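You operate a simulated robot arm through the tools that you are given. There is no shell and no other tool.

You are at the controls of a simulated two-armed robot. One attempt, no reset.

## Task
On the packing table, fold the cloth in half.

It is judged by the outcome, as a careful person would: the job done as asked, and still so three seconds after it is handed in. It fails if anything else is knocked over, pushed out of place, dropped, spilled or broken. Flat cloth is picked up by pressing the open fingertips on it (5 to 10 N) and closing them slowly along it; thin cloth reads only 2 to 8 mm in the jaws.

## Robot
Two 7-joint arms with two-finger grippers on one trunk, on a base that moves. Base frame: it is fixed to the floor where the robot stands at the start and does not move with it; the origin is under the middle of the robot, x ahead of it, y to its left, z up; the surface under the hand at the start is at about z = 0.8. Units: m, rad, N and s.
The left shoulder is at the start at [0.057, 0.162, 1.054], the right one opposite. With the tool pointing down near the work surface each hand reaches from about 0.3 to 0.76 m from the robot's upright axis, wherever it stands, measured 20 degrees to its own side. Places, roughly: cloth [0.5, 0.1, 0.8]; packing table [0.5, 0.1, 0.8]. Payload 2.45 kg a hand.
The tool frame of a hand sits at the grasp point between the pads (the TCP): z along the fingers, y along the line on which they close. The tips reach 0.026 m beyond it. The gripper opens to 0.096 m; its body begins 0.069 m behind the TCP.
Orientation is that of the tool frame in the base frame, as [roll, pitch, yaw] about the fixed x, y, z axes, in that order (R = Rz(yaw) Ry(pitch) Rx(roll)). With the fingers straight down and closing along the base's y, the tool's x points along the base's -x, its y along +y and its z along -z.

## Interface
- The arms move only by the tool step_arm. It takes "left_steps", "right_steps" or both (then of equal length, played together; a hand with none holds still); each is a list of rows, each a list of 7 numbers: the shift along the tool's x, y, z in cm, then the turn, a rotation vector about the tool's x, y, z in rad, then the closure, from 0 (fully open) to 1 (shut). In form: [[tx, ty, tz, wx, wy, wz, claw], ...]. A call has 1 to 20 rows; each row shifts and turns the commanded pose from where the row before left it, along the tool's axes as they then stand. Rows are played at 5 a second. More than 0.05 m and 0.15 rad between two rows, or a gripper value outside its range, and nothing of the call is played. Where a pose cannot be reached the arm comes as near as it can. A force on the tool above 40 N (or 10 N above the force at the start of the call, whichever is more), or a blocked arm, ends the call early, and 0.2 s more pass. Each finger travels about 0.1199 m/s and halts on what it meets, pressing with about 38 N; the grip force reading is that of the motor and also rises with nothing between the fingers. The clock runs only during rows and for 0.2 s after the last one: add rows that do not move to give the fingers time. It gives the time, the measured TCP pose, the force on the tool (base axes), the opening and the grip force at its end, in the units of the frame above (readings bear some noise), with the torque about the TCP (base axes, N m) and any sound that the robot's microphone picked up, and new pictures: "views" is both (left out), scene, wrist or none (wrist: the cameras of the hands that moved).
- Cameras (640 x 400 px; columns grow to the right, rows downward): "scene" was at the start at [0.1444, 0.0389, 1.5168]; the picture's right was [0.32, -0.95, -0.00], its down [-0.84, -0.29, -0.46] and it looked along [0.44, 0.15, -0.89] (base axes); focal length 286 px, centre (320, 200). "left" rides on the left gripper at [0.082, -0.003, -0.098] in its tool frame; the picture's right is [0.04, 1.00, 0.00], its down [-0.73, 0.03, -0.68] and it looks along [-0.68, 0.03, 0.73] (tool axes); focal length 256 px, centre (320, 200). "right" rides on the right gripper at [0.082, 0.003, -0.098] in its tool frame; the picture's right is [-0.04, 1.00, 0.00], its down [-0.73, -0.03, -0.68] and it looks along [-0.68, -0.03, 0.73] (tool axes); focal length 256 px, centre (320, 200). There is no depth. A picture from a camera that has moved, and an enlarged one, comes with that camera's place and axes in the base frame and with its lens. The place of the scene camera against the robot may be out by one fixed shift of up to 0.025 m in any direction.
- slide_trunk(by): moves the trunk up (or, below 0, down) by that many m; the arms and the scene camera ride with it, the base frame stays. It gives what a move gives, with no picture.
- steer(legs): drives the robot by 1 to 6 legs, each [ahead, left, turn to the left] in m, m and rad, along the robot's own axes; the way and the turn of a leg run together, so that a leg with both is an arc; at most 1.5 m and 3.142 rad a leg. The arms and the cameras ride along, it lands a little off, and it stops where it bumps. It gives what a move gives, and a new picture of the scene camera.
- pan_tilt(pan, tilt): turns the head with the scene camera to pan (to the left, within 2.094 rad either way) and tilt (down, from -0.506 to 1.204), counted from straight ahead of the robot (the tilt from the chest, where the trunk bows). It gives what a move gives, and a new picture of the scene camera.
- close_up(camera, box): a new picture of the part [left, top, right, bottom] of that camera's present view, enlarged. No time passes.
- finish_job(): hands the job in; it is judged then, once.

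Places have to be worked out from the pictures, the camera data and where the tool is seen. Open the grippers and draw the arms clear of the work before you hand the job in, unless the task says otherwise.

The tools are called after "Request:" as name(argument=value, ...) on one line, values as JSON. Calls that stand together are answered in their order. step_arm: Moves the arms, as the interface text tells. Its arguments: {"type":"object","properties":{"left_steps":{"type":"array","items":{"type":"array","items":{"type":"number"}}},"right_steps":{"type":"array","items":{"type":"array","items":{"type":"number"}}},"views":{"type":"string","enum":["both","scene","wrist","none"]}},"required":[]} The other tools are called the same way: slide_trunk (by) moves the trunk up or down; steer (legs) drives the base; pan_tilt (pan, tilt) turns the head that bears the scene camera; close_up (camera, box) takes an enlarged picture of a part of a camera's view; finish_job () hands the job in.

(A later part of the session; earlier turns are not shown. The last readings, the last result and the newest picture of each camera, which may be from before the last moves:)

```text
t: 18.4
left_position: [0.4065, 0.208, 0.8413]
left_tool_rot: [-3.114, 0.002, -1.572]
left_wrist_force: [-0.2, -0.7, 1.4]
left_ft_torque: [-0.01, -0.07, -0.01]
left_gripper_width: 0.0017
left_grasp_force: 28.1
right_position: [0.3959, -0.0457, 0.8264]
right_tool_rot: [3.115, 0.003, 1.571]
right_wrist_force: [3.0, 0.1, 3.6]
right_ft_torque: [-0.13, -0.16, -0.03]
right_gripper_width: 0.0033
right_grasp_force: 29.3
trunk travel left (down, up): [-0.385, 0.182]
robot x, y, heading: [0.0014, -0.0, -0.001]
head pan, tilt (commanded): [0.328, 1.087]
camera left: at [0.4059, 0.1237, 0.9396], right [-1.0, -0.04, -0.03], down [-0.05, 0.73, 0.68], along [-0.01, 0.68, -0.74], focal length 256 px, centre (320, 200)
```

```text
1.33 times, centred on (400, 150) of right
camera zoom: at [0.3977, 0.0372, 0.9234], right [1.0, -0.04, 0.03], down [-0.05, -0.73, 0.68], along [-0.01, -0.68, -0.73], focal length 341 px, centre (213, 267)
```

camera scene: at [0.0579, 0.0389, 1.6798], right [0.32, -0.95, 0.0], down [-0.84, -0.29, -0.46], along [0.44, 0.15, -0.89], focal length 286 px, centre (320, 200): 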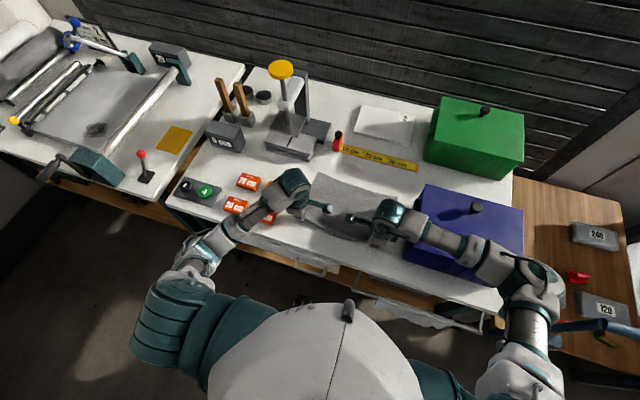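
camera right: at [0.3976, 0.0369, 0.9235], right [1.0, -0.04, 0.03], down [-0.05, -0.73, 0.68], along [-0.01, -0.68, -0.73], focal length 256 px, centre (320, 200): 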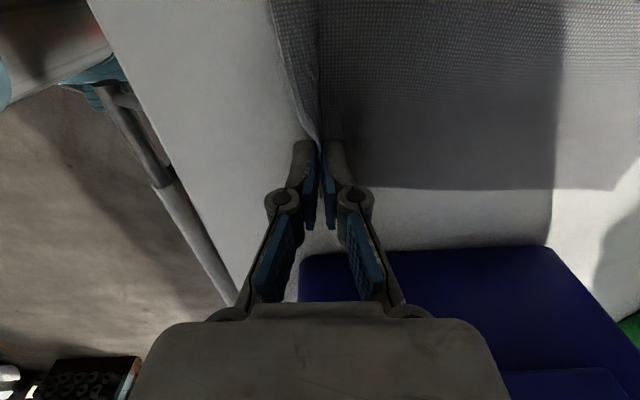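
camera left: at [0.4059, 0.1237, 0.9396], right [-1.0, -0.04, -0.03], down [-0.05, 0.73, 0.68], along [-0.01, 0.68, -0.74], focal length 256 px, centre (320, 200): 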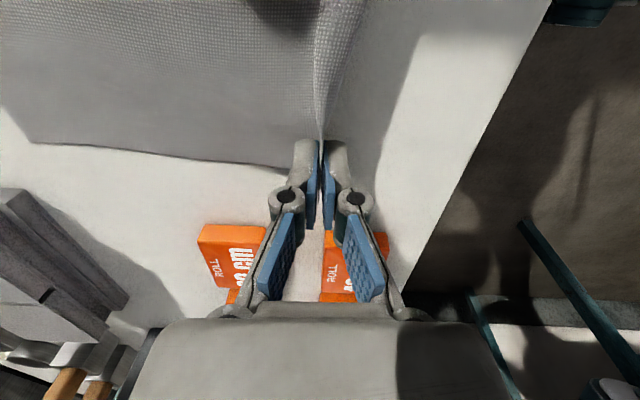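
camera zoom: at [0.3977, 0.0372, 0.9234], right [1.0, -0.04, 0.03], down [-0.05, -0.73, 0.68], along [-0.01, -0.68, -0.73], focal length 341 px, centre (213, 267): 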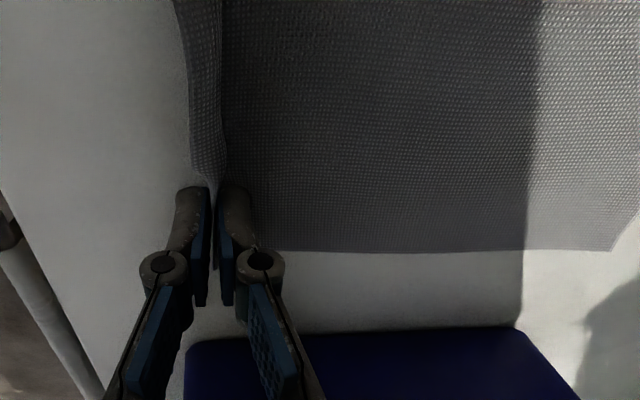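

The left hand is holding: the edge turned up into its jaws and the cloth follows. I'll now lift the right hand to the same height and check both grips before swinging the fold.

Request:
step_arm(right_steps=[[0, 0.1, -0.7, 0.012, 0, 0, 1], [0, 0.1, -0.7, 0.013, 0, 0, 1], [0, 0, -0.6, 0, 0, 0, 1], [0, 0, 0, 0, 0, 0, 1]], left_steps=[[0, -0.13, -0.2, -0.012, 0, 0, 1], [0, -0.13, -0.2, -0.013, 0, 0, 1], [0, 0, -0.1, 0, 0, 0, 1], [0, 0, 0, 0, 0, 0, 1]], views="both")

Request:
close_up(camera="scene", box=[240, 130, 460, 290])

```text
t: 19.4
left_position: [0.4095, 0.2073, 0.8477]
left_tool_rot: [-3.138, 0.002, -1.569]
left_wrist_force: [-0.5, -0.8, 1.5]
left_ft_torque: [-0.07, 0.02, 0.0]
left_gripper_width: 0.0031
left_grasp_force: 37.6
right_position: [0.3968, -0.0447, 0.8462]
right_tool_rot: [3.139, 0.002, 1.569]
right_wrist_force: [0.3, 0.1, -0.5]
right_ft_torque: [-0.04, -0.06, 0.02]
right_gripper_width: 0.0017
right_grasp_force: 29.1
trunk travel left (down, up): [-0.385, 0.182]
robot x, y, heading: [-0.0011, -0.0016, -0.002]
head pan, tilt (commanded): [0.328, 1.087]
camera scene: at [0.0595, 0.0391, 1.6796], right [0.32, -0.95, 0.0], down [-0.84, -0.29, -0.46], along [0.44, 0.15, -0.89], focal length 286 px, centre (320, 200)
camera right: at [0.4014, 0.0373, 0.9428], right [1.0, -0.04, 0.0], down [-0.03, -0.73, 0.68], along [-0.03, -0.68, -0.73], focal length 256 px, centre (320, 200)
camera left: at [0.4111, 0.1233, 0.9442], right [-1.0, -0.04, 0.0], down [-0.03, 0.73, 0.68], along [-0.03, 0.68, -0.73], focal length 256 px, centre (320, 200)
```

scene: 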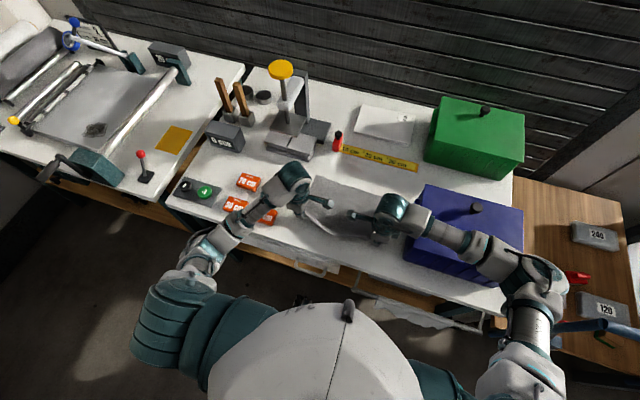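
right: 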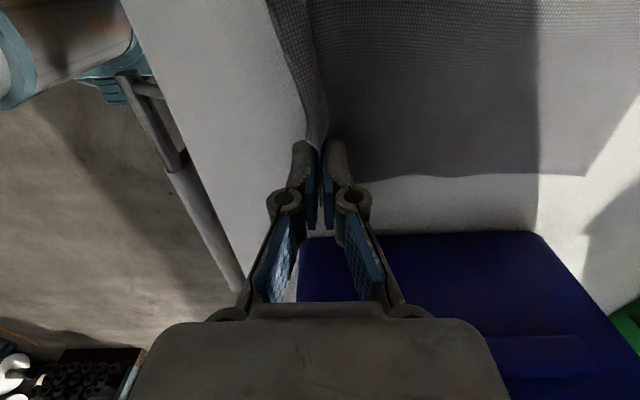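
left: 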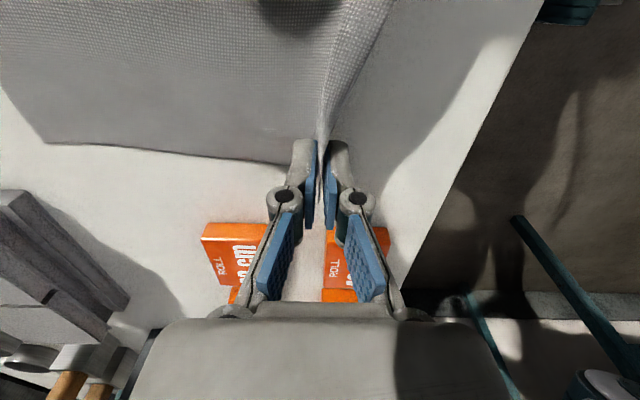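

```text
2.50 times, centred on (350, 210) of scene
camera zoom: at [0.0595, 0.0391, 1.6796], right [0.32, -0.95, 0.0], down [-0.84, -0.29, -0.46], along [0.44, 0.15, -0.89], focal length 716 px, centre (245, 175)
```

zoom: 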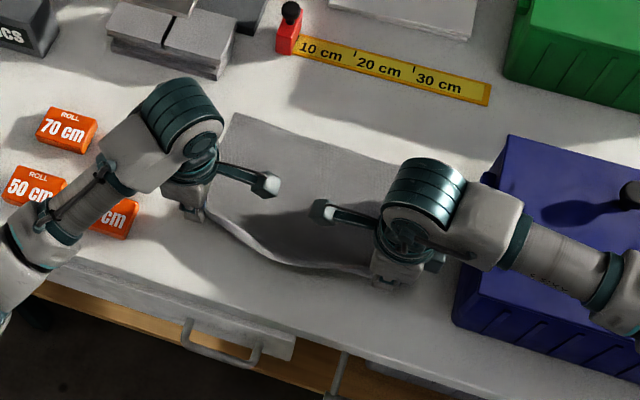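

Both hands hold, and the near edge is now off the table with some sag between them. I'll swing along the first half of the fold arc, spreading the hands slightly to take up the sag and gradually leaning the palms forward.

Request:
step_arm(right_steps=[[-0.08, 0.46, -0.8, 0.025, 0, 0, 1], [-0.08, 0.47, -0.8, 0.025, 0, 0, 1], [-0.08, 0.76, -0.73, 0.035, 0, 0, 1], [-0.08, 0.75, -0.73, 0.035, 0, 0, 1], [-0.08, 0.94, -0.6, 0.04, 0, 0, 1], [-0.08, 0.94, -0.6, 0.04, 0, 0, 1], [-0.08, 1.01, -0.54, 0.04, 0, 0, 1], [-0.08, 1.01, -0.54, 0.04, 0, 0, 1], [-0.06, 1.02, -0.42, 0.04, 0, 0, 1], [-0.06, 1.02, -0.42, 0.04, 0, 0, 1], [0, 0, 0, 0, 0, 0, 1]], left_steps=[[-0.01, -0.46, -0.8, -0.025, 0, 0, 1], [-0.01, -0.47, -0.8, -0.025, 0, 0, 1], [-0.01, -0.76, -0.73, -0.035, 0, 0, 1], [0, -0.75, -0.73, -0.035, 0, 0, 1], [0, -0.94, -0.6, -0.04, 0, 0, 1], [0, -0.94, -0.6, -0.04, 0, 0, 1], [0, -1.01, -0.54, -0.04, 0, 0, 1], [0, -1.01, -0.54, -0.04, 0, 0, 1], [0, -1.02, -0.42, -0.04, 0, 0, 1], [0, -1.02, -0.42, -0.04, 0, 0, 1], [0, 0, 0, 0, 0, 0, 1]], views="both")

Request:
close_up(camera="scene", box=[240, 130, 460, 290])

```text
t: 21.8
left_position: [0.499, 0.2059, 0.8943]
left_tool_rot: [2.782, 0.001, -1.571]
left_wrist_force: [1.9, 0.6, -0.7]
left_ft_torque: [0.01, -0.1, 0.0]
left_gripper_width: 0.0037
left_grasp_force: 29.1
right_position: [0.4873, -0.0538, 0.8941]
right_tool_rot: [-2.786, 0.002, 1.571]
right_wrist_force: [-1.2, 0.0, -0.3]
right_ft_torque: [-0.03, 0.02, -0.02]
right_gripper_width: 0.0026
right_grasp_force: 36.2
trunk travel left (down, up): [-0.385, 0.182]
robot x, y, heading: [-0.0018, -0.0012, 0.001]
head pan, tilt (commanded): [0.328, 1.087]
camera scene: at [0.061, 0.0395, 1.6795], right [0.32, -0.95, 0.0], down [-0.84, -0.29, -0.46], along [0.44, 0.15, -0.89], focal length 286 px, centre (320, 200)
camera right: at [0.5252, 0.0295, 0.9839], right [0.94, -0.04, -0.35], down [0.21, -0.73, 0.65], along [-0.28, -0.68, -0.68], focal length 256 px, centre (320, 200)
camera left: at [0.5351, 0.1223, 0.9842], right [-0.94, -0.04, 0.35], down [0.21, 0.73, 0.65], along [-0.28, 0.68, -0.68], focal length 256 px, centre (320, 200)
```

scene: 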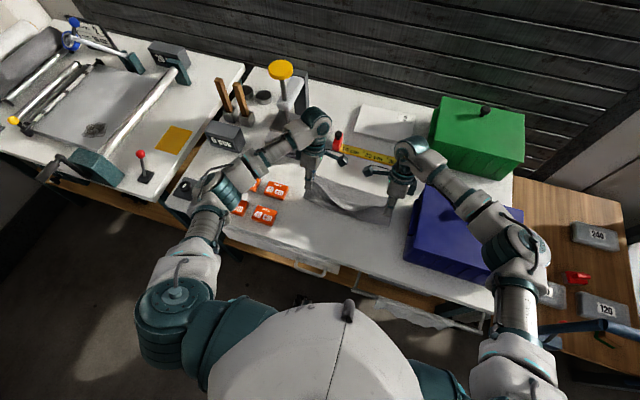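
right: 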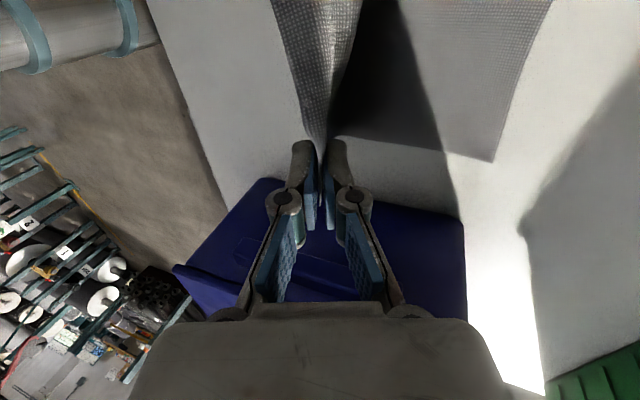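
left: 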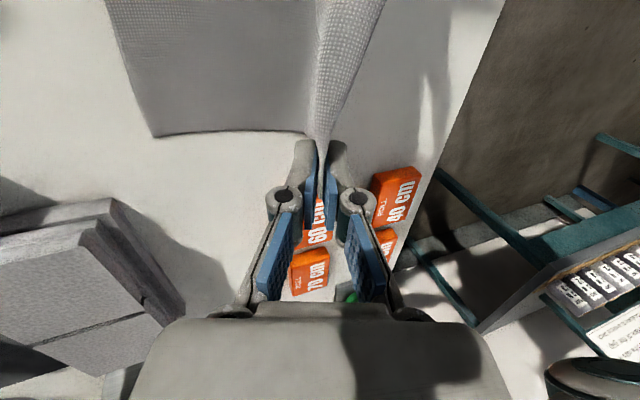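

```text
2.50 times, centred on (350, 210) of scene
camera zoom: at [0.061, 0.0395, 1.6795], right [0.32, -0.95, 0.0], down [-0.84, -0.29, -0.46], along [0.44, 0.15, -0.89], focal length 716 px, centre (245, 175)
```

zoom: 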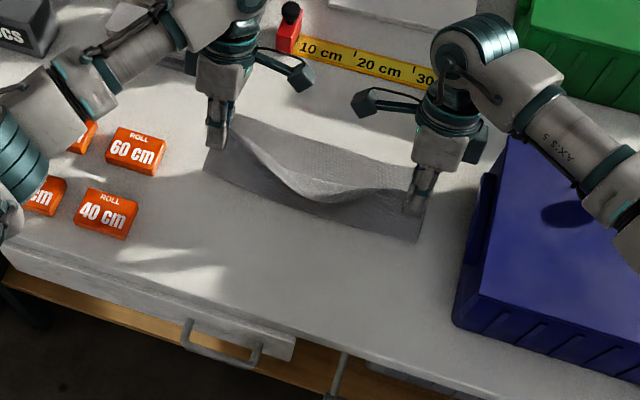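

The fold is halfway over and both grips hold. By the left wrist view, the far-left corner has slid about 2 cm toward me since the start, so the far edge now lies at about x=0.584 on both sides and the fold line at about x=0.472. I'll carry on down the arc with endpoints corrected for that, looking again before the final touch-down.

Request:
step_arm(right_steps=[[-0.06, 1.22, -0.12, 0.0275, 0, 0, 1], [-0.06, 1.22, -0.11, 0.0275, 0, 0, 1], [-0.06, 1.1, 0.14, 0.025, 0, 0, 1], [-0.06, 1.11, 0.15, 0.025, 0, 0, 1], [-0.06, 0.97, 0.27, 0.02, 0, 0, 1], [-0.06, 0.97, 0.27, 0.02, 0, 0, 1], [-0.06, 0.86, 0.35, 0.015, 0, 0, 1], [-0.06, 0.85, 0.36, 0.015, 0, 0, 1], [0, 0, 0, 0, 0, 0, 1]], left_steps=[[0.16, -0.9, 0.22, -0.0275, 0, 0, 1], [0.16, -0.91, 0.23, -0.0275, 0, 0, 1], [0.16, -0.92, 0.22, -0.025, 0, 0, 1], [0.16, -0.92, 0.23, -0.025, 0, 0, 1], [0.16, -0.81, 0.3, -0.02, 0, 0, 1], [0.16, -0.82, 0.29, -0.02, 0, 0, 1], [0.16, -0.68, 0.34, -0.015, 0, 0, 1], [0.16, -0.67, 0.34, -0.015, 0, 0, 1], [0, 0, 0, 0, 0, 0, 1]], views="both")

Request:
close_up(camera="scene", box=[240, 110, 460, 270])

```text
t: 23.8
left_position: [0.5498, 0.1941, 0.8436]
left_tool_rot: [2.607, 0.0, -1.573]
left_wrist_force: [1.5, 0.4, -1.7]
left_ft_torque: [-0.02, 0.01, 0.0]
left_gripper_width: 0.0041
left_grasp_force: 29.6
right_position: [0.5408, -0.0596, 0.8603]
right_tool_rot: [-2.61, 0.0, 1.57]
right_wrist_force: [1.8, 0.3, -1.3]
right_ft_torque: [0.01, -0.02, 0.02]
right_gripper_width: 0.0045
right_grasp_force: 31.2
right hand out of reach, approached as far as the arm can: row 6, 7, 8
trunk travel left (down, up): [-0.385, 0.182]
robot x, y, heading: [-0.0007, 0.0007, -0.0]
head pan, tilt (commanded): [0.328, 1.087]
camera scene: at [0.0624, 0.0389, 1.6795], right [0.32, -0.95, 0.0], down [-0.84, -0.29, -0.46], along [0.44, 0.15, -0.89], focal length 286 px, centre (320, 200)
camera right: at [0.5943, 0.0224, 0.941], right [0.86, -0.04, -0.51], down [0.32, -0.73, 0.6], along [-0.4, -0.68, -0.62], focal length 256 px, centre (320, 200)
camera left: at [0.6034, 0.1103, 0.9271], right [-0.86, -0.04, 0.51], down [0.32, 0.73, 0.6], along [-0.4, 0.68, -0.62], focal length 256 px, centre (320, 200)
```

scene: 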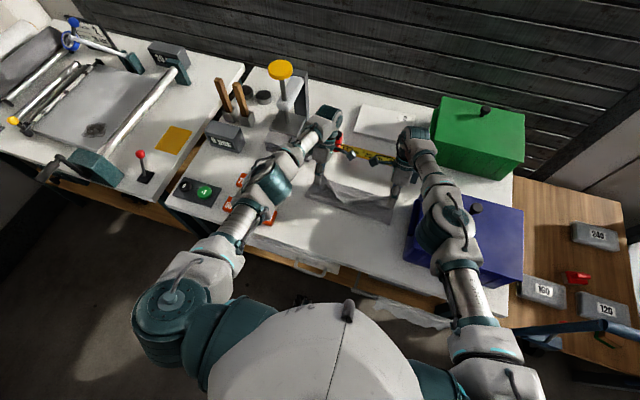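
right: 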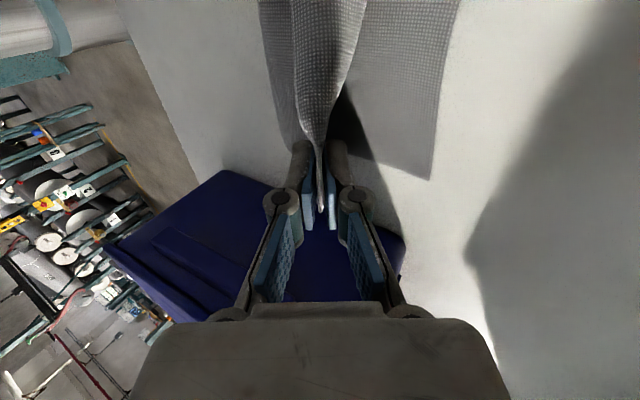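
left: 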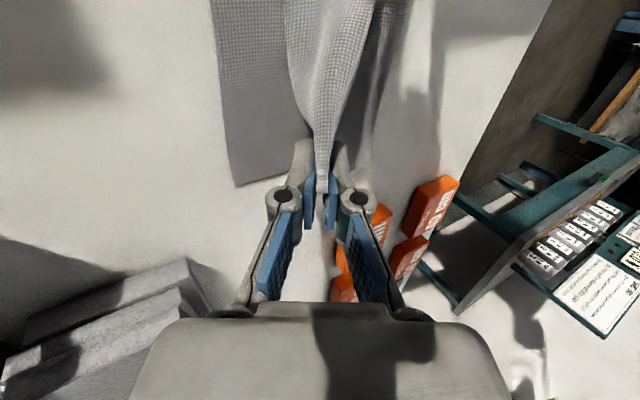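

```text
2.50 times, centred on (350, 190) of scene
camera zoom: at [0.0624, 0.0389, 1.6795], right [0.32, -0.95, 0.0], down [-0.84, -0.29, -0.46], along [0.44, 0.15, -0.89], focal length 716 px, centre (245, 225)
```

zoom: 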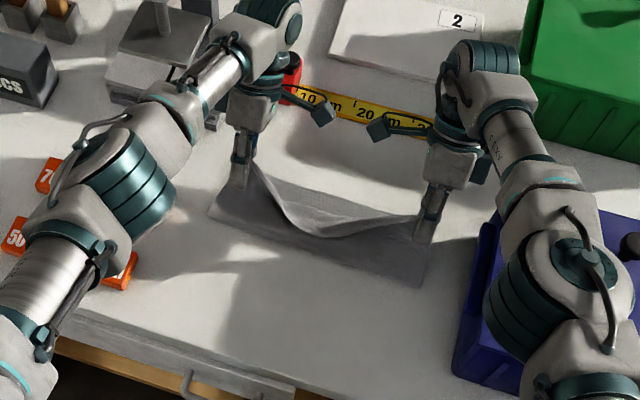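

The right arm reached its limit with the palm leaned this far: it stopped at x≈0.541, z≈0.860. I'll reduce the right lean to shorten the reach while the left hand holds, then check where it gets to.

Request:
step_arm(right_steps=[[0, 0, 0, -0.08, 0, 0, 1], [0, 0, 0, -0.08, 0, 0, 1], [0, 0, 0, -0.08, 0, 0, 1], [0, 0, 0, -0.08, 0, 0, 1], [0, 0, 0, 0, 0, 0, 1]], views="scene")

```text
t: 25.0
left_position: [0.551, 0.1941, 0.8452]
left_tool_rot: [2.607, 0.0, -1.572]
left_wrist_force: [0.3, -0.8, 0.1]
left_ft_torque: [0.03, -0.03, 0.02]
left_gripper_width: 0.0025
left_grasp_force: 29.4
right_position: [0.5378, -0.0623, 0.8601]
right_tool_rot: [-2.93, 0.0, 1.571]
right_wrist_force: [0.8, 0.1, 1.9]
right_ft_torque: [-0.01, 0.0, -0.02]
right_gripper_width: 0.0013
right_grasp_force: 33.1
trunk travel left (down, up): [-0.385, 0.182]
robot x, y, heading: [0.0004, -0.0024, 0.001]
head pan, tilt (commanded): [0.328, 1.087]
camera scene: at [0.0627, 0.039, 1.6795], right [0.32, -0.95, 0.0], down [-0.84, -0.29, -0.46], along [0.44, 0.15, -0.89], focal length 286 px, centre (320, 200)
```

scene: 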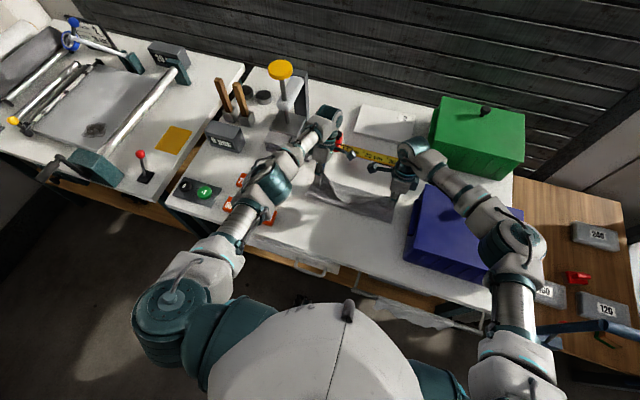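

With less lean the right arm is free again at [0.538, -0.062, 0.860]. I'll now lower both hands to lay the held line over the bottom layer, with tips about 6 mm above the table.

Request:
step_arm(right_steps=[[0.095, 0.68, 0.59, 0, 0, 0, 1], [0.095, 0.68, 0.59, 0, 0, 0, 1], [0.095, 0.68, 0.59, 0, 0, 0, 1], [0.095, 0.68, 0.59, 0, 0, 0, 1], [0, 0, 0, 0, 0, 0, 1]], left_steps=[[0.04, -0.33, 0.295, 0, 0, 0, 1], [0.04, -0.33, 0.295, 0, 0, 0, 1], [0.04, -0.33, 0.295, 0, 0, 0, 1], [0.04, -0.33, 0.295, 0, 0, 0, 1], [0, 0, 0, 0, 0, 0, 1]], views="both")

Request:
close_up(camera="scene", box=[240, 110, 460, 270])

```text
t: 26.2
left_position: [0.5547, 0.1935, 0.834]
left_tool_rot: [2.61, 0.0, -1.571]
left_wrist_force: [-2.0, -0.5, 0.6]
left_ft_torque: [0.01, 0.07, 0.01]
left_gripper_width: 0.001
left_grasp_force: 29.8
left hand out of reach, approached as far as the arm can: row 4
right_position: [0.5596, -0.058, 0.8315]
right_tool_rot: [-2.928, 0.001, 1.571]
right_wrist_force: [0.2, -0.6, 1.6]
right_ft_torque: [0.0, 0.03, -0.01]
right_gripper_width: 0.0009
right_grasp_force: 32.1
trunk travel left (down, up): [-0.385, 0.182]
robot x, y, heading: [0.0028, -0.0001, -0.001]
head pan, tilt (commanded): [0.328, 1.087]
camera scene: at [0.0623, 0.0388, 1.6795], right [0.32, -0.95, 0.0], down [-0.84, -0.29, -0.46], along [0.44, 0.15, -0.89], focal length 286 px, centre (320, 200)
camera right: at [0.584, 0.0245, 0.926], right [0.98, -0.04, -0.21], down [0.11, -0.73, 0.67], along [-0.18, -0.68, -0.71], focal length 256 px, centre (320, 200)
camera left: at [0.6074, 0.11, 0.9158], right [-0.86, -0.04, 0.51], down [0.32, 0.73, 0.6], along [-0.4, 0.68, -0.62], focal length 256 px, centre (320, 200)
```

scene: 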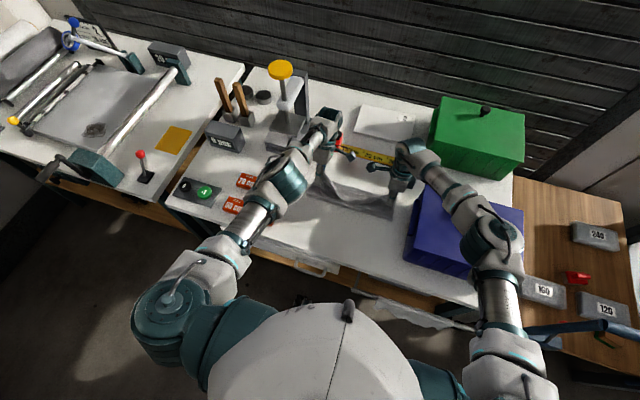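
right: 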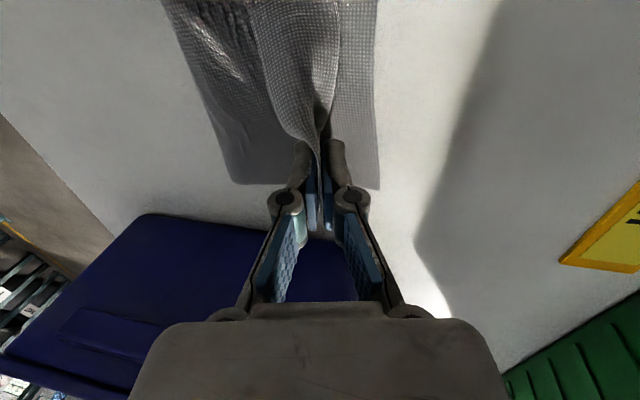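
left: 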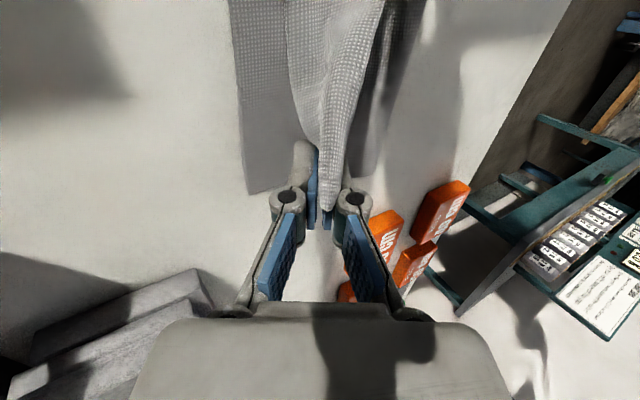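

```text
2.50 times, centred on (350, 190) of scene
camera zoom: at [0.0623, 0.0388, 1.6795], right [0.32, -0.95, 0.0], down [-0.84, -0.29, -0.46], along [0.44, 0.15, -0.89], focal length 716 px, centre (245, 225)
```

zoom: 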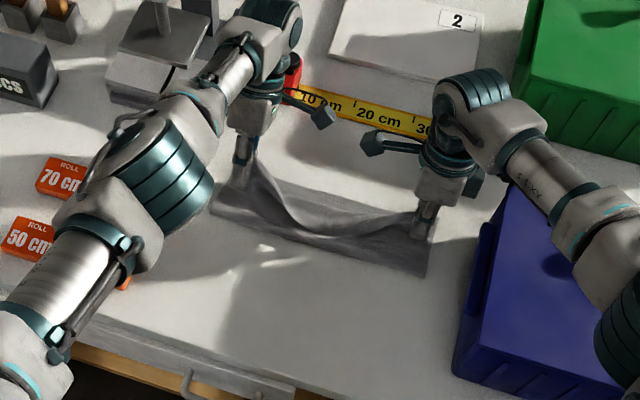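

Both hands are down, with the held lines about 3–4 cm short of the far edge, which matches the strip standing in the jaws. The cloth sags between the hands, so I'll spread them gently to straighten it and bring the left palm more upright before releasing.

Request:
step_arm(right_steps=[[-0.12, 0, 0, 0, 0, 0, 1], [-0.12, 0, 0, 0, 0, 0, 1], [-0.12, 0, 0, 0, 0, 0, 1], [-0.12, 0, 0, 0, 0, 0, 1], [-0.12, 0, 0, 0, 0, 0, 1], [0, 0, 0, 0, 0, 0, 1]], left_steps=[[-0.12, 0.13, 0.07, 0.08, 0, 0, 1], [-0.12, 0.13, 0.07, 0.08, 0, 0, 1], [-0.12, 0.13, 0.05, 0.08, 0, 0, 1], [-0.12, 0, 0, 0, 0, 0, 1], [-0.12, 0, 0, 0, 0, 0, 1], [0, 0, 0, 0, 0, 0, 1]], views="both")

Request:
close_up(camera="scene", box=[270, 140, 430, 240])

```text
t: 27.6
left_position: [0.5458, 0.2006, 0.8332]
left_tool_rot: [2.849, 0.0, -1.571]
left_wrist_force: [2.3, 0.0, 1.6]
left_ft_torque: [-0.05, 0.1, 0.01]
left_gripper_width: 0.0042
left_grasp_force: 29.6
right_position: [0.5583, -0.0639, 0.8316]
right_tool_rot: [-2.93, 0.002, 1.57]
right_wrist_force: [1.0, 1.0, 1.7]
right_ft_torque: [0.05, -0.07, 0.01]
right_gripper_width: 0.0014
right_grasp_force: 34.7
trunk travel left (down, up): [-0.385, 0.182]
robot x, y, heading: [-0.0013, 0.0014, -0.001]
head pan, tilt (commanded): [0.328, 1.087]
camera scene: at [0.0619, 0.0389, 1.6795], right [0.32, -0.95, 0.0], down [-0.84, -0.29, -0.46], along [0.44, 0.15, -0.89], focal length 286 px, centre (320, 200)
camera right: at [0.5838, 0.0193, 0.9265], right [0.98, -0.04, -0.21], down [0.11, -0.73, 0.67], along [-0.18, -0.68, -0.71], focal length 256 px, centre (320, 200)
camera left: at [0.5777, 0.1164, 0.9269], right [-0.96, -0.04, 0.29], down [0.17, 0.73, 0.66], along [-0.24, 0.68, -0.7], focal length 256 px, centre (320, 200)
```

scene: 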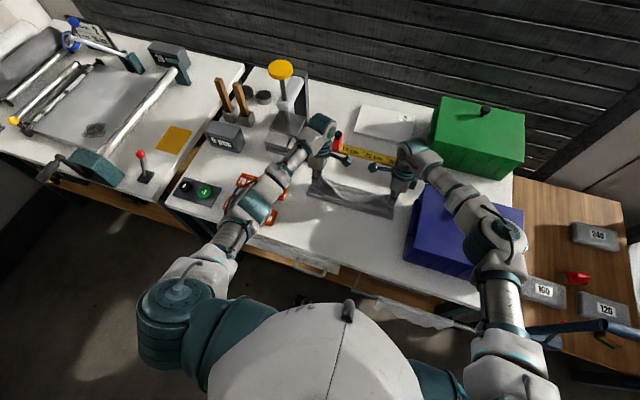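
right: 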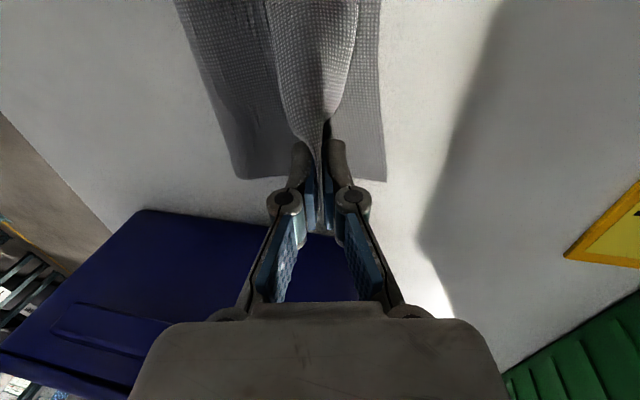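
left: 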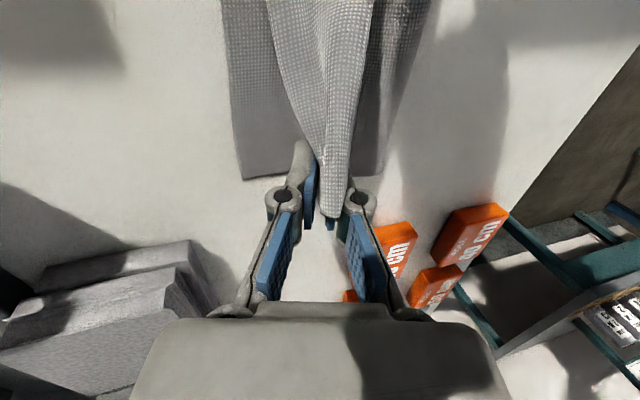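

```text
4.00 times, centred on (350, 190) of scene
camera zoom: at [0.0619, 0.0389, 1.6795], right [0.32, -0.95, 0.0], down [-0.84, -0.29, -0.46], along [0.44, 0.15, -0.89], focal length 1145 px, centre (200, 240)
```

zoom: 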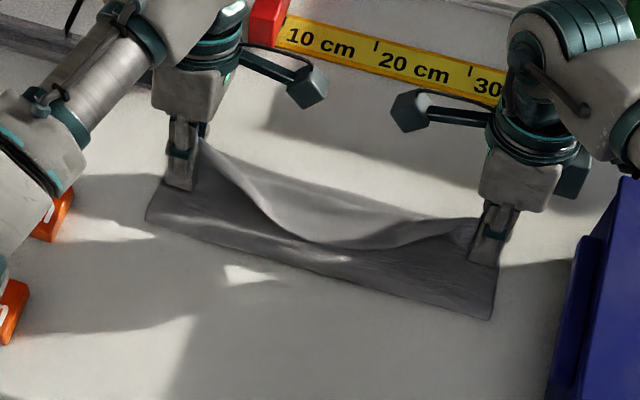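

I need to know whether the bright band between the hands is the turned-over hem or the exposed bottom layer, so I'll zoom in from the scene and wrist cameras.

Request:
close_up(camera="scene", box=[310, 165, 400, 220])

Request:
close_up(camera="right", box=[160, 0, 440, 175])

Request:
close_up(camera="left", box=[200, 0, 480, 175])

```text
7.11 times, centred on (355, 192) of scene
camera zoom: at [0.0619, 0.0389, 1.6795], right [0.32, -0.95, 0.0], down [-0.84, -0.29, -0.46], along [0.44, 0.15, -0.89], focal length 2036 px, centre (71, 253)
```

zoom: 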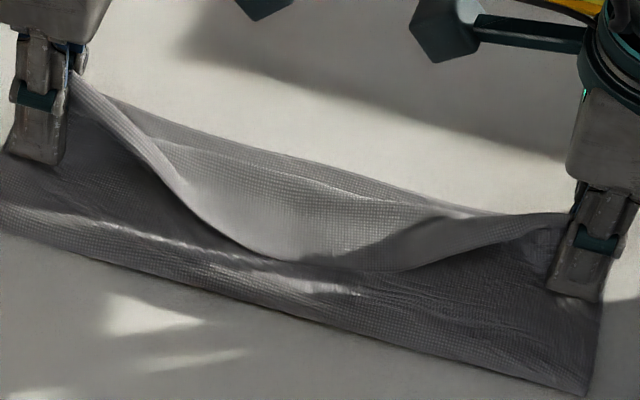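

```text
2.29 times, centred on (300, 88) of right
camera zoom: at [0.5838, 0.0193, 0.9265], right [0.98, -0.04, -0.21], down [0.11, -0.73, 0.67], along [-0.18, -0.68, -0.71], focal length 585 px, centre (366, 457)
```

zoom: 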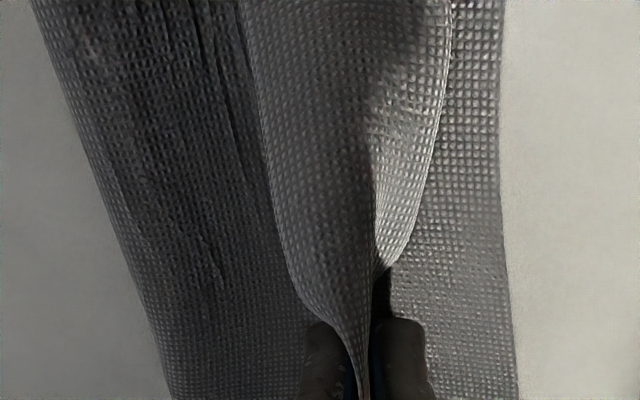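

```text
2.29 times, centred on (340, 88) of left
camera zoom: at [0.5777, 0.1164, 0.9269], right [-0.96, -0.04, 0.29], down [0.17, 0.73, 0.66], along [-0.24, 0.68, -0.7], focal length 585 px, centre (274, 457)
```

zoom: 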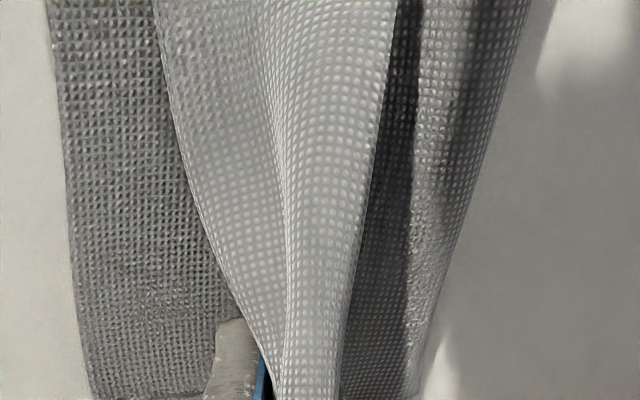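

The zoom shows the hem between the hands has flopped back toward me: its free edge is the V at about x=0.514, with the bend at about x=0.56. I'll release the ends slowly and see how the strip settles, then turn the hem over toward the far edge with a fingertip.

Request:
step_arm(right_steps=[[0, 0, 0, 0, 0, 0, 0.93], [0, 0, 0, 0, 0, 0, 0.88], [0, 0, 0, 0, 0, 0, 0.83], [0, 0, 0, 0, 0, 0, 0.78], [0, 0, 0, 0, 0, 0, 0.73], [0, 0, 0, 0, 0, 0, 0.73]], left_steps=[[0, 0, 0, 0, 0, 0, 0.93], [0, 0, 0, 0, 0, 0, 0.88], [0, 0, 0, 0, 0, 0, 0.83], [0, 0, 0, 0, 0, 0, 0.78], [0, 0, 0, 0, 0, 0, 0.73], [0, 0, 0, 0, 0, 0, 0.73]], views="both")

Request:
close_up(camera="scene", box=[300, 155, 410, 223])

Request:
close_up(camera="right", box=[160, 0, 480, 200])

Request:
close_up(camera="left", box=[160, 0, 480, 200])

```text
t: 29.0
left_position: [0.5478, 0.2005, 0.8335]
left_tool_rot: [2.849, 0.0, -1.571]
left_wrist_force: [0.1, 0.2, -0.3]
left_ft_torque: [0.0, 0.02, 0.02]
left_gripper_width: 0.0262
left_grasp_force: 0.1
right_position: [0.559, -0.0629, 0.8319]
right_tool_rot: [-2.929, 0.002, 1.571]
right_wrist_force: [-0.5, 0.7, 1.3]
right_ft_torque: [-0.03, -0.05, 0.02]
right_gripper_width: 0.0261
right_grasp_force: 0.1
trunk travel left (down, up): [-0.385, 0.182]
robot x, y, heading: [0.0021, -0.0031, -0.006]
head pan, tilt (commanded): [0.328, 1.087]
camera scene: at [0.0623, 0.0393, 1.6795], right [0.32, -0.95, 0.0], down [-0.84, -0.29, -0.46], along [0.44, 0.15, -0.89], focal length 286 px, centre (320, 200)
camera right: at [0.5839, 0.0196, 0.9264], right [0.98, -0.04, -0.21], down [0.11, -0.73, 0.67], along [-0.18, -0.68, -0.71], focal length 256 px, centre (320, 200)
camera left: at [0.5779, 0.1164, 0.9268], right [-0.96, -0.04, 0.29], down [0.17, 0.73, 0.66], along [-0.24, 0.68, -0.7], focal length 256 px, centre (320, 200)
```

scene: 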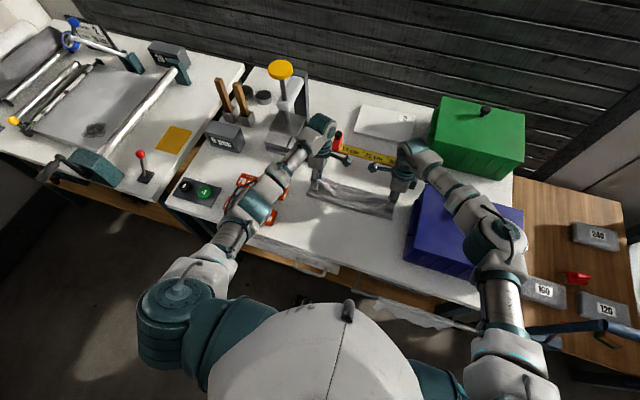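
right: 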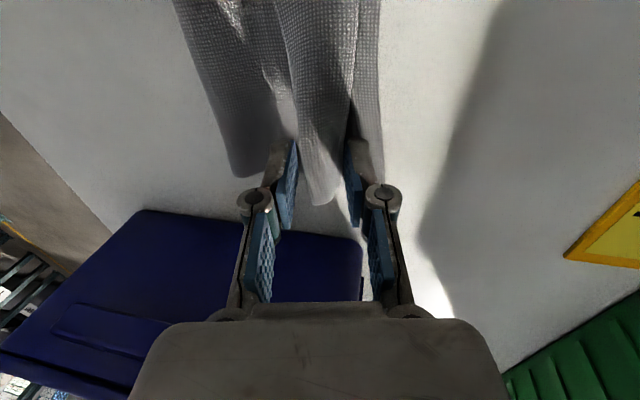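
left: 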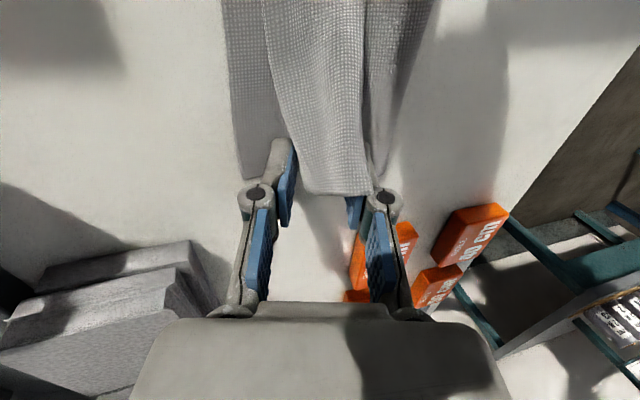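

```text
5.82 times, centred on (355, 189) of scene
camera zoom: at [0.0623, 0.0393, 1.6795], right [0.32, -0.95, 0.0], down [-0.84, -0.29, -0.46], along [0.44, 0.15, -0.89], focal length 1666 px, centre (116, 264)
```

zoom: 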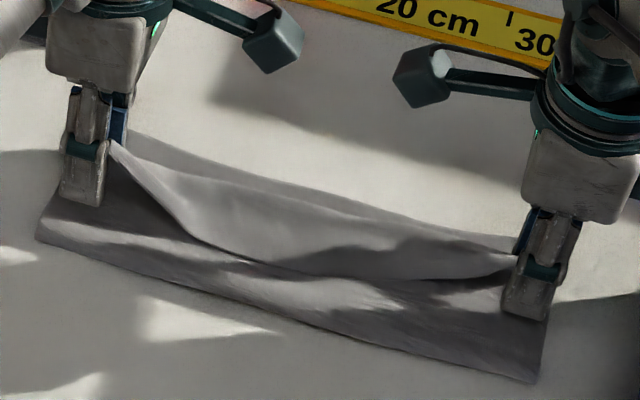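

```text
2.00 times, centred on (320, 100) of right
camera zoom: at [0.5839, 0.0196, 0.9264], right [0.98, -0.04, -0.21], down [0.11, -0.73, 0.67], along [-0.18, -0.68, -0.71], focal length 512 px, centre (320, 400)
```

zoom: 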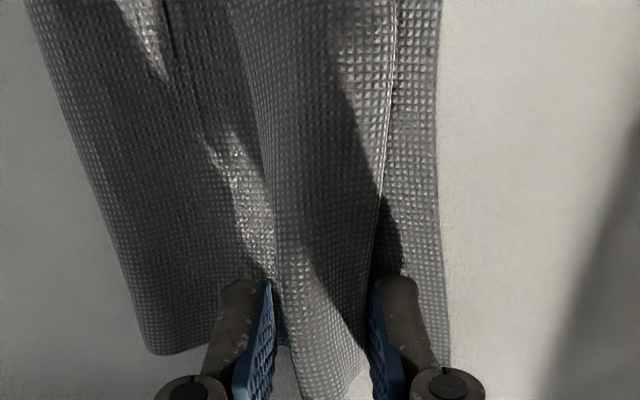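

```text
2.00 times, centred on (320, 100) of left
camera zoom: at [0.5779, 0.1164, 0.9268], right [-0.96, -0.04, 0.29], down [0.17, 0.73, 0.66], along [-0.24, 0.68, -0.7], focal length 512 px, centre (320, 400)
```

zoom: 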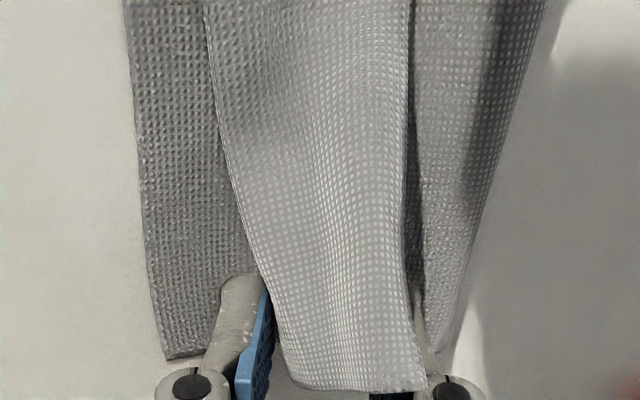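

The hem now lies back toward me along its whole length, with the −x fingers tucked behind or under it. Sliding both hands forward (+x) while straightening them should roll the hem outward to the far edge. I'll do half of that and look.

Request:
step_arm(right_steps=[[0, 0.5, -0.14, -0.026, 0, 0, 0.73], [0, 0.5, -0.12, -0.026, 0, 0, 0.73], [0, 0.5, -0.11, -0.026, 0, 0, 0.73], [0, 0.51, -0.1, -0.026, 0, 0, 0.73], [0, 0, 0, 0, 0, 0, 0.73]], left_steps=[[0, -0.57, -0.18, 0.0366, 0, 0, 0.73], [0, -0.58, -0.16, 0.0366, 0, 0, 0.73], [0, -0.59, -0.14, 0.0366, 0, 0, 0.73], [0, -0.59, -0.12, 0.0366, 0, 0, 0.73], [0, 0, 0, 0, 0, 0, 0.73]], views="wrist")

Request:
close_up(camera="scene", box=[300, 155, 410, 223])

```text
t: 30.2
left_position: [0.5722, 0.1998, 0.8336]
left_tool_rot: [2.996, -0.001, -1.571]
left_wrist_force: [0.2, -0.4, 0.7]
left_ft_torque: [-0.04, -0.02, 0.0]
left_gripper_width: 0.0257
left_grasp_force: 0.2
right_position: [0.5808, -0.0635, 0.8318]
right_tool_rot: [-3.031, 0.003, 1.572]
right_wrist_force: [0.2, 0.1, 0.0]
right_ft_torque: [0.0, -0.02, 0.01]
right_gripper_width: 0.0261
right_grasp_force: 0.1
trunk travel left (down, up): [-0.385, 0.182]
robot x, y, heading: [0.0032, 0.0023, -0.007]
head pan, tilt (commanded): [0.328, 1.087]
camera right: at [0.5945, 0.0188, 0.9288], right [0.99, -0.04, -0.11], down [0.04, -0.73, 0.68], along [-0.11, -0.68, -0.73], focal length 256 px, centre (320, 200)
camera left: at [0.5888, 0.1165, 0.93], right [-0.99, -0.04, 0.14], down [0.07, 0.73, 0.68], along [-0.13, 0.68, -0.72], focal length 256 px, centre (320, 200)
```

right: 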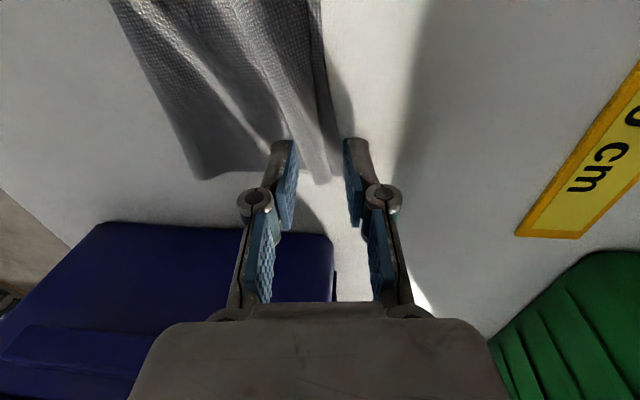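
left: 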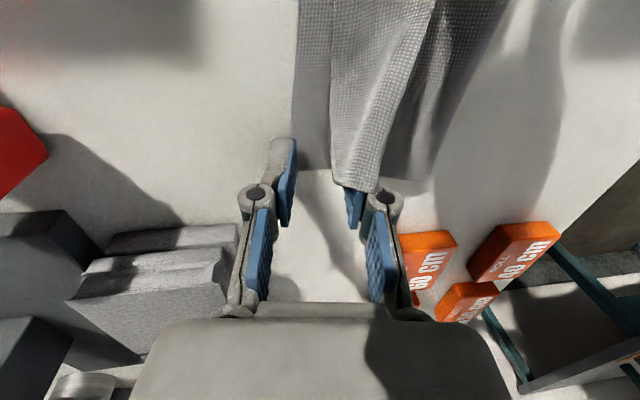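

```text
5.82 times, centred on (355, 189) of scene
camera zoom: at [0.0623, 0.0392, 1.6795], right [0.32, -0.95, 0.0], down [-0.84, -0.29, -0.46], along [0.44, 0.15, -0.89], focal length 1666 px, centre (116, 264)
```

zoom: 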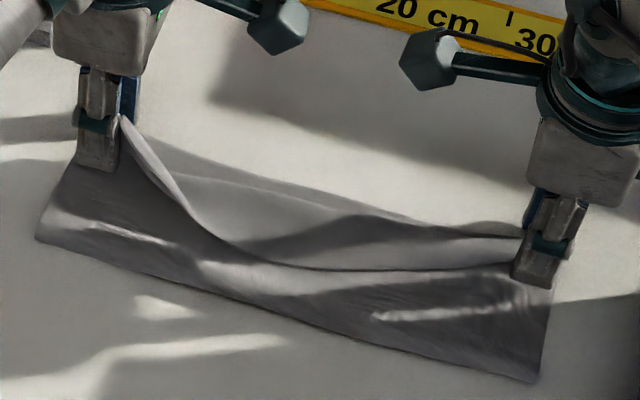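

It is rolling outward at both ends and the bottom layer isn't moving. I'll finish the rest of this slide.

Request:
step_arm(right_steps=[[0, 0.51, -0.08, -0.026, 0, 0, 0.73], [0, 0.51, -0.07, -0.026, 0, 0, 0.73], [0, 0.51, -0.06, -0.026, 0, 0, 0.73], [0, 0.51, -0.04, -0.026, 0, 0, 0.73], [0, 0, 0, 0, 0, 0, 0.73]], left_steps=[[0, -0.6, -0.1, 0.0366, 0, 0, 0.73], [0, -0.6, -0.08, 0.0366, 0, 0, 0.73], [0, -0.6, -0.05, 0.0366, 0, 0, 0.73], [0, -0.6, -0.03, 0.0366, 0, 0, 0.73], [0, 0, 0, 0, 0, 0, 0.73]], views="wrist")

Request:
close_up(camera="scene", box=[300, 155, 410, 223])

```text
t: 31.4
left_position: [0.5954, 0.1993, 0.8345]
left_tool_rot: [-3.139, -0.001, -1.572]
left_wrist_force: [0.2, 0.9, -0.1]
left_ft_torque: [-0.02, 0.03, 0.01]
left_gripper_width: 0.0256
left_grasp_force: 0.0
right_position: [0.6006, -0.0635, 0.8339]
right_tool_rot: [-3.138, 0.001, 1.571]
right_wrist_force: [0.5, 0.3, -0.4]
right_ft_torque: [0.01, 0.0, 0.01]
right_gripper_width: 0.026
right_grasp_force: 0.1
trunk travel left (down, up): [-0.385, 0.182]
robot x, y, heading: [0.0008, -0.0022, 0.003]
head pan, tilt (commanded): [0.328, 1.087]
camera right: at [0.6047, 0.0193, 0.9309], right [1.0, -0.04, 0.0], down [-0.03, -0.73, 0.68], along [-0.03, -0.68, -0.73], focal length 256 px, centre (320, 200)
camera left: at [0.5986, 0.1166, 0.9327], right [-1.0, -0.04, 0.0], down [-0.03, 0.73, 0.68], along [-0.03, 0.68, -0.73], focal length 256 px, centre (320, 200)
```

right: 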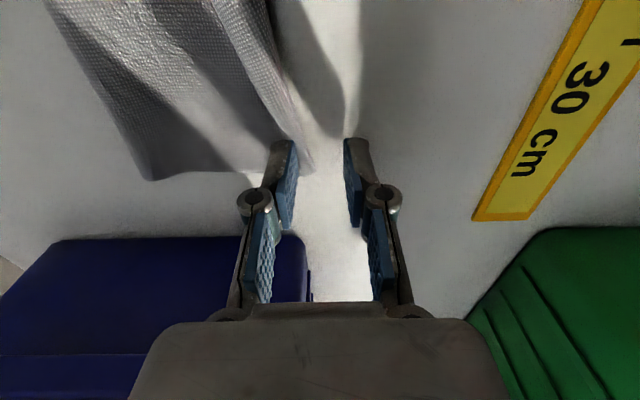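
left: 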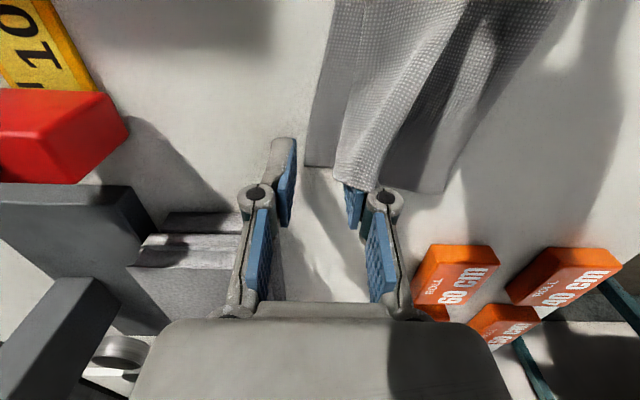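

```text
5.82 times, centred on (355, 189) of scene
camera zoom: at [0.0623, 0.0392, 1.6795], right [0.32, -0.95, 0.0], down [-0.84, -0.29, -0.46], along [0.44, 0.15, -0.89], focal length 1666 px, centre (116, 264)
```

zoom: 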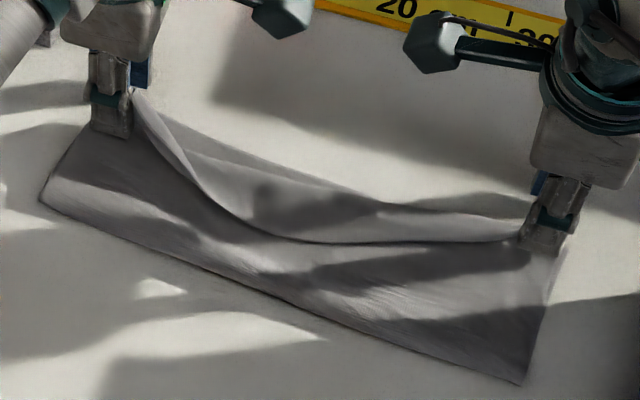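

The ends are rolled out nearly to the far edge, though the left side dragged the whole cloth about 2 cm forward. I'll now lift the fingers while still moving forward so they flip the hem ends over instead of dragging.

Request:
step_arm(right_steps=[[0, 0.2, -0.6, 0, 0, 0, 0.73], [0, 0.2, -0.6, 0, 0, 0, 0.73], [0, 0.3, -0.6, 0, 0, 0, 0.73], [0, 0.4, -0.5, 0, 0, 0, 0.73], [0, 0.5, -0.3, 0, 0, 0, 0.73], [0, 0.5, 0, 0, 0, 0, 0.73], [0, 0.5, 0, 0, 0, 0, 0.73], [0, 0, 0, 0, 0, 0, 0.73]], left_steps=[[0, -0.2, -0.6, 0, 0, 0, 0.73], [0, -0.2, -0.6, 0, 0, 0, 0.73], [0, -0.3, -0.6, 0, 0, 0, 0.73], [0, -0.4, -0.5, 0, 0, 0, 0.73], [0, -0.5, -0.3, 0, 0, 0, 0.73], [0, -0.5, 0, 0, 0, 0, 0.73], [0, -0.5, 0, 0, 0, 0, 0.73], [0, 0, 0, 0, 0, 0, 0.73]], views="wrist")

Request:
close_up(camera="scene", box=[300, 155, 410, 223])

```text
t: 33.2
left_position: [0.6206, 0.1994, 0.8608]
left_tool_rot: [-3.141, 0.002, -1.571]
left_wrist_force: [1.7, 0.7, 0.1]
left_ft_torque: [0.01, 0.02, 0.01]
left_gripper_width: 0.0257
left_grasp_force: 0.1
right_position: [0.6269, -0.064, 0.8605]
right_tool_rot: [-3.136, 0.0, 1.571]
right_wrist_force: [0.4, 0.4, -0.6]
right_ft_torque: [0.0, -0.02, -0.01]
right_gripper_width: 0.0259
right_grasp_force: 0.0
trunk travel left (down, up): [-0.385, 0.182]
robot x, y, heading: [0.0021, -0.0028, 0.001]
head pan, tilt (commanded): [0.328, 1.087]
camera right: at [0.6319, 0.0189, 0.9568], right [1.0, -0.04, 0.0], down [-0.03, -0.73, 0.68], along [-0.03, -0.68, -0.73], focal length 256 px, centre (320, 200)
camera left: at [0.6233, 0.1169, 0.9579], right [-1.0, -0.04, 0.0], down [-0.03, 0.73, 0.68], along [-0.03, 0.68, -0.73], focal length 256 px, centre (320, 200)
```

right: 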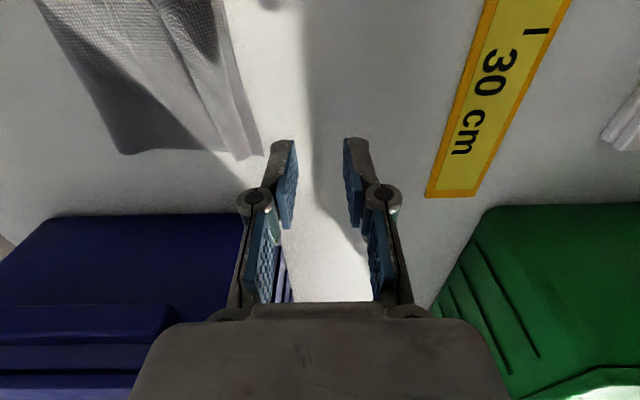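
left: 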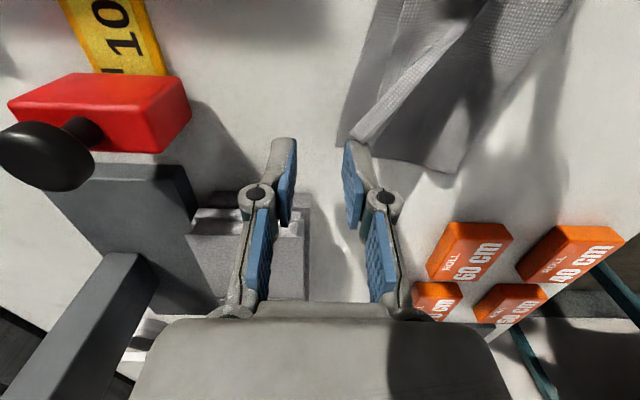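

```text
5.82 times, centred on (355, 189) of scene
camera zoom: at [0.0625, 0.0391, 1.6795], right [0.32, -0.95, 0.0], down [-0.84, -0.29, -0.46], along [0.44, 0.15, -0.89], focal length 1666 px, centre (116, 264)
```

zoom: 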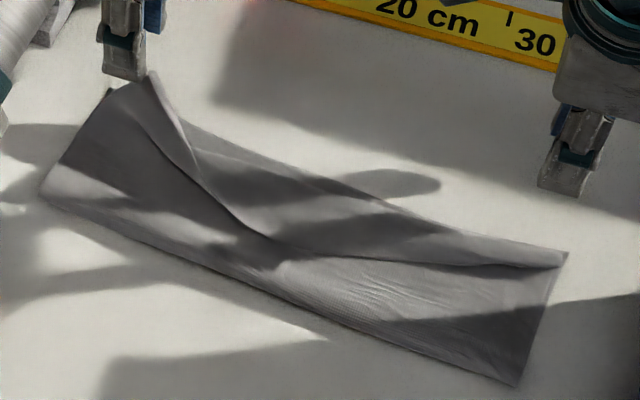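

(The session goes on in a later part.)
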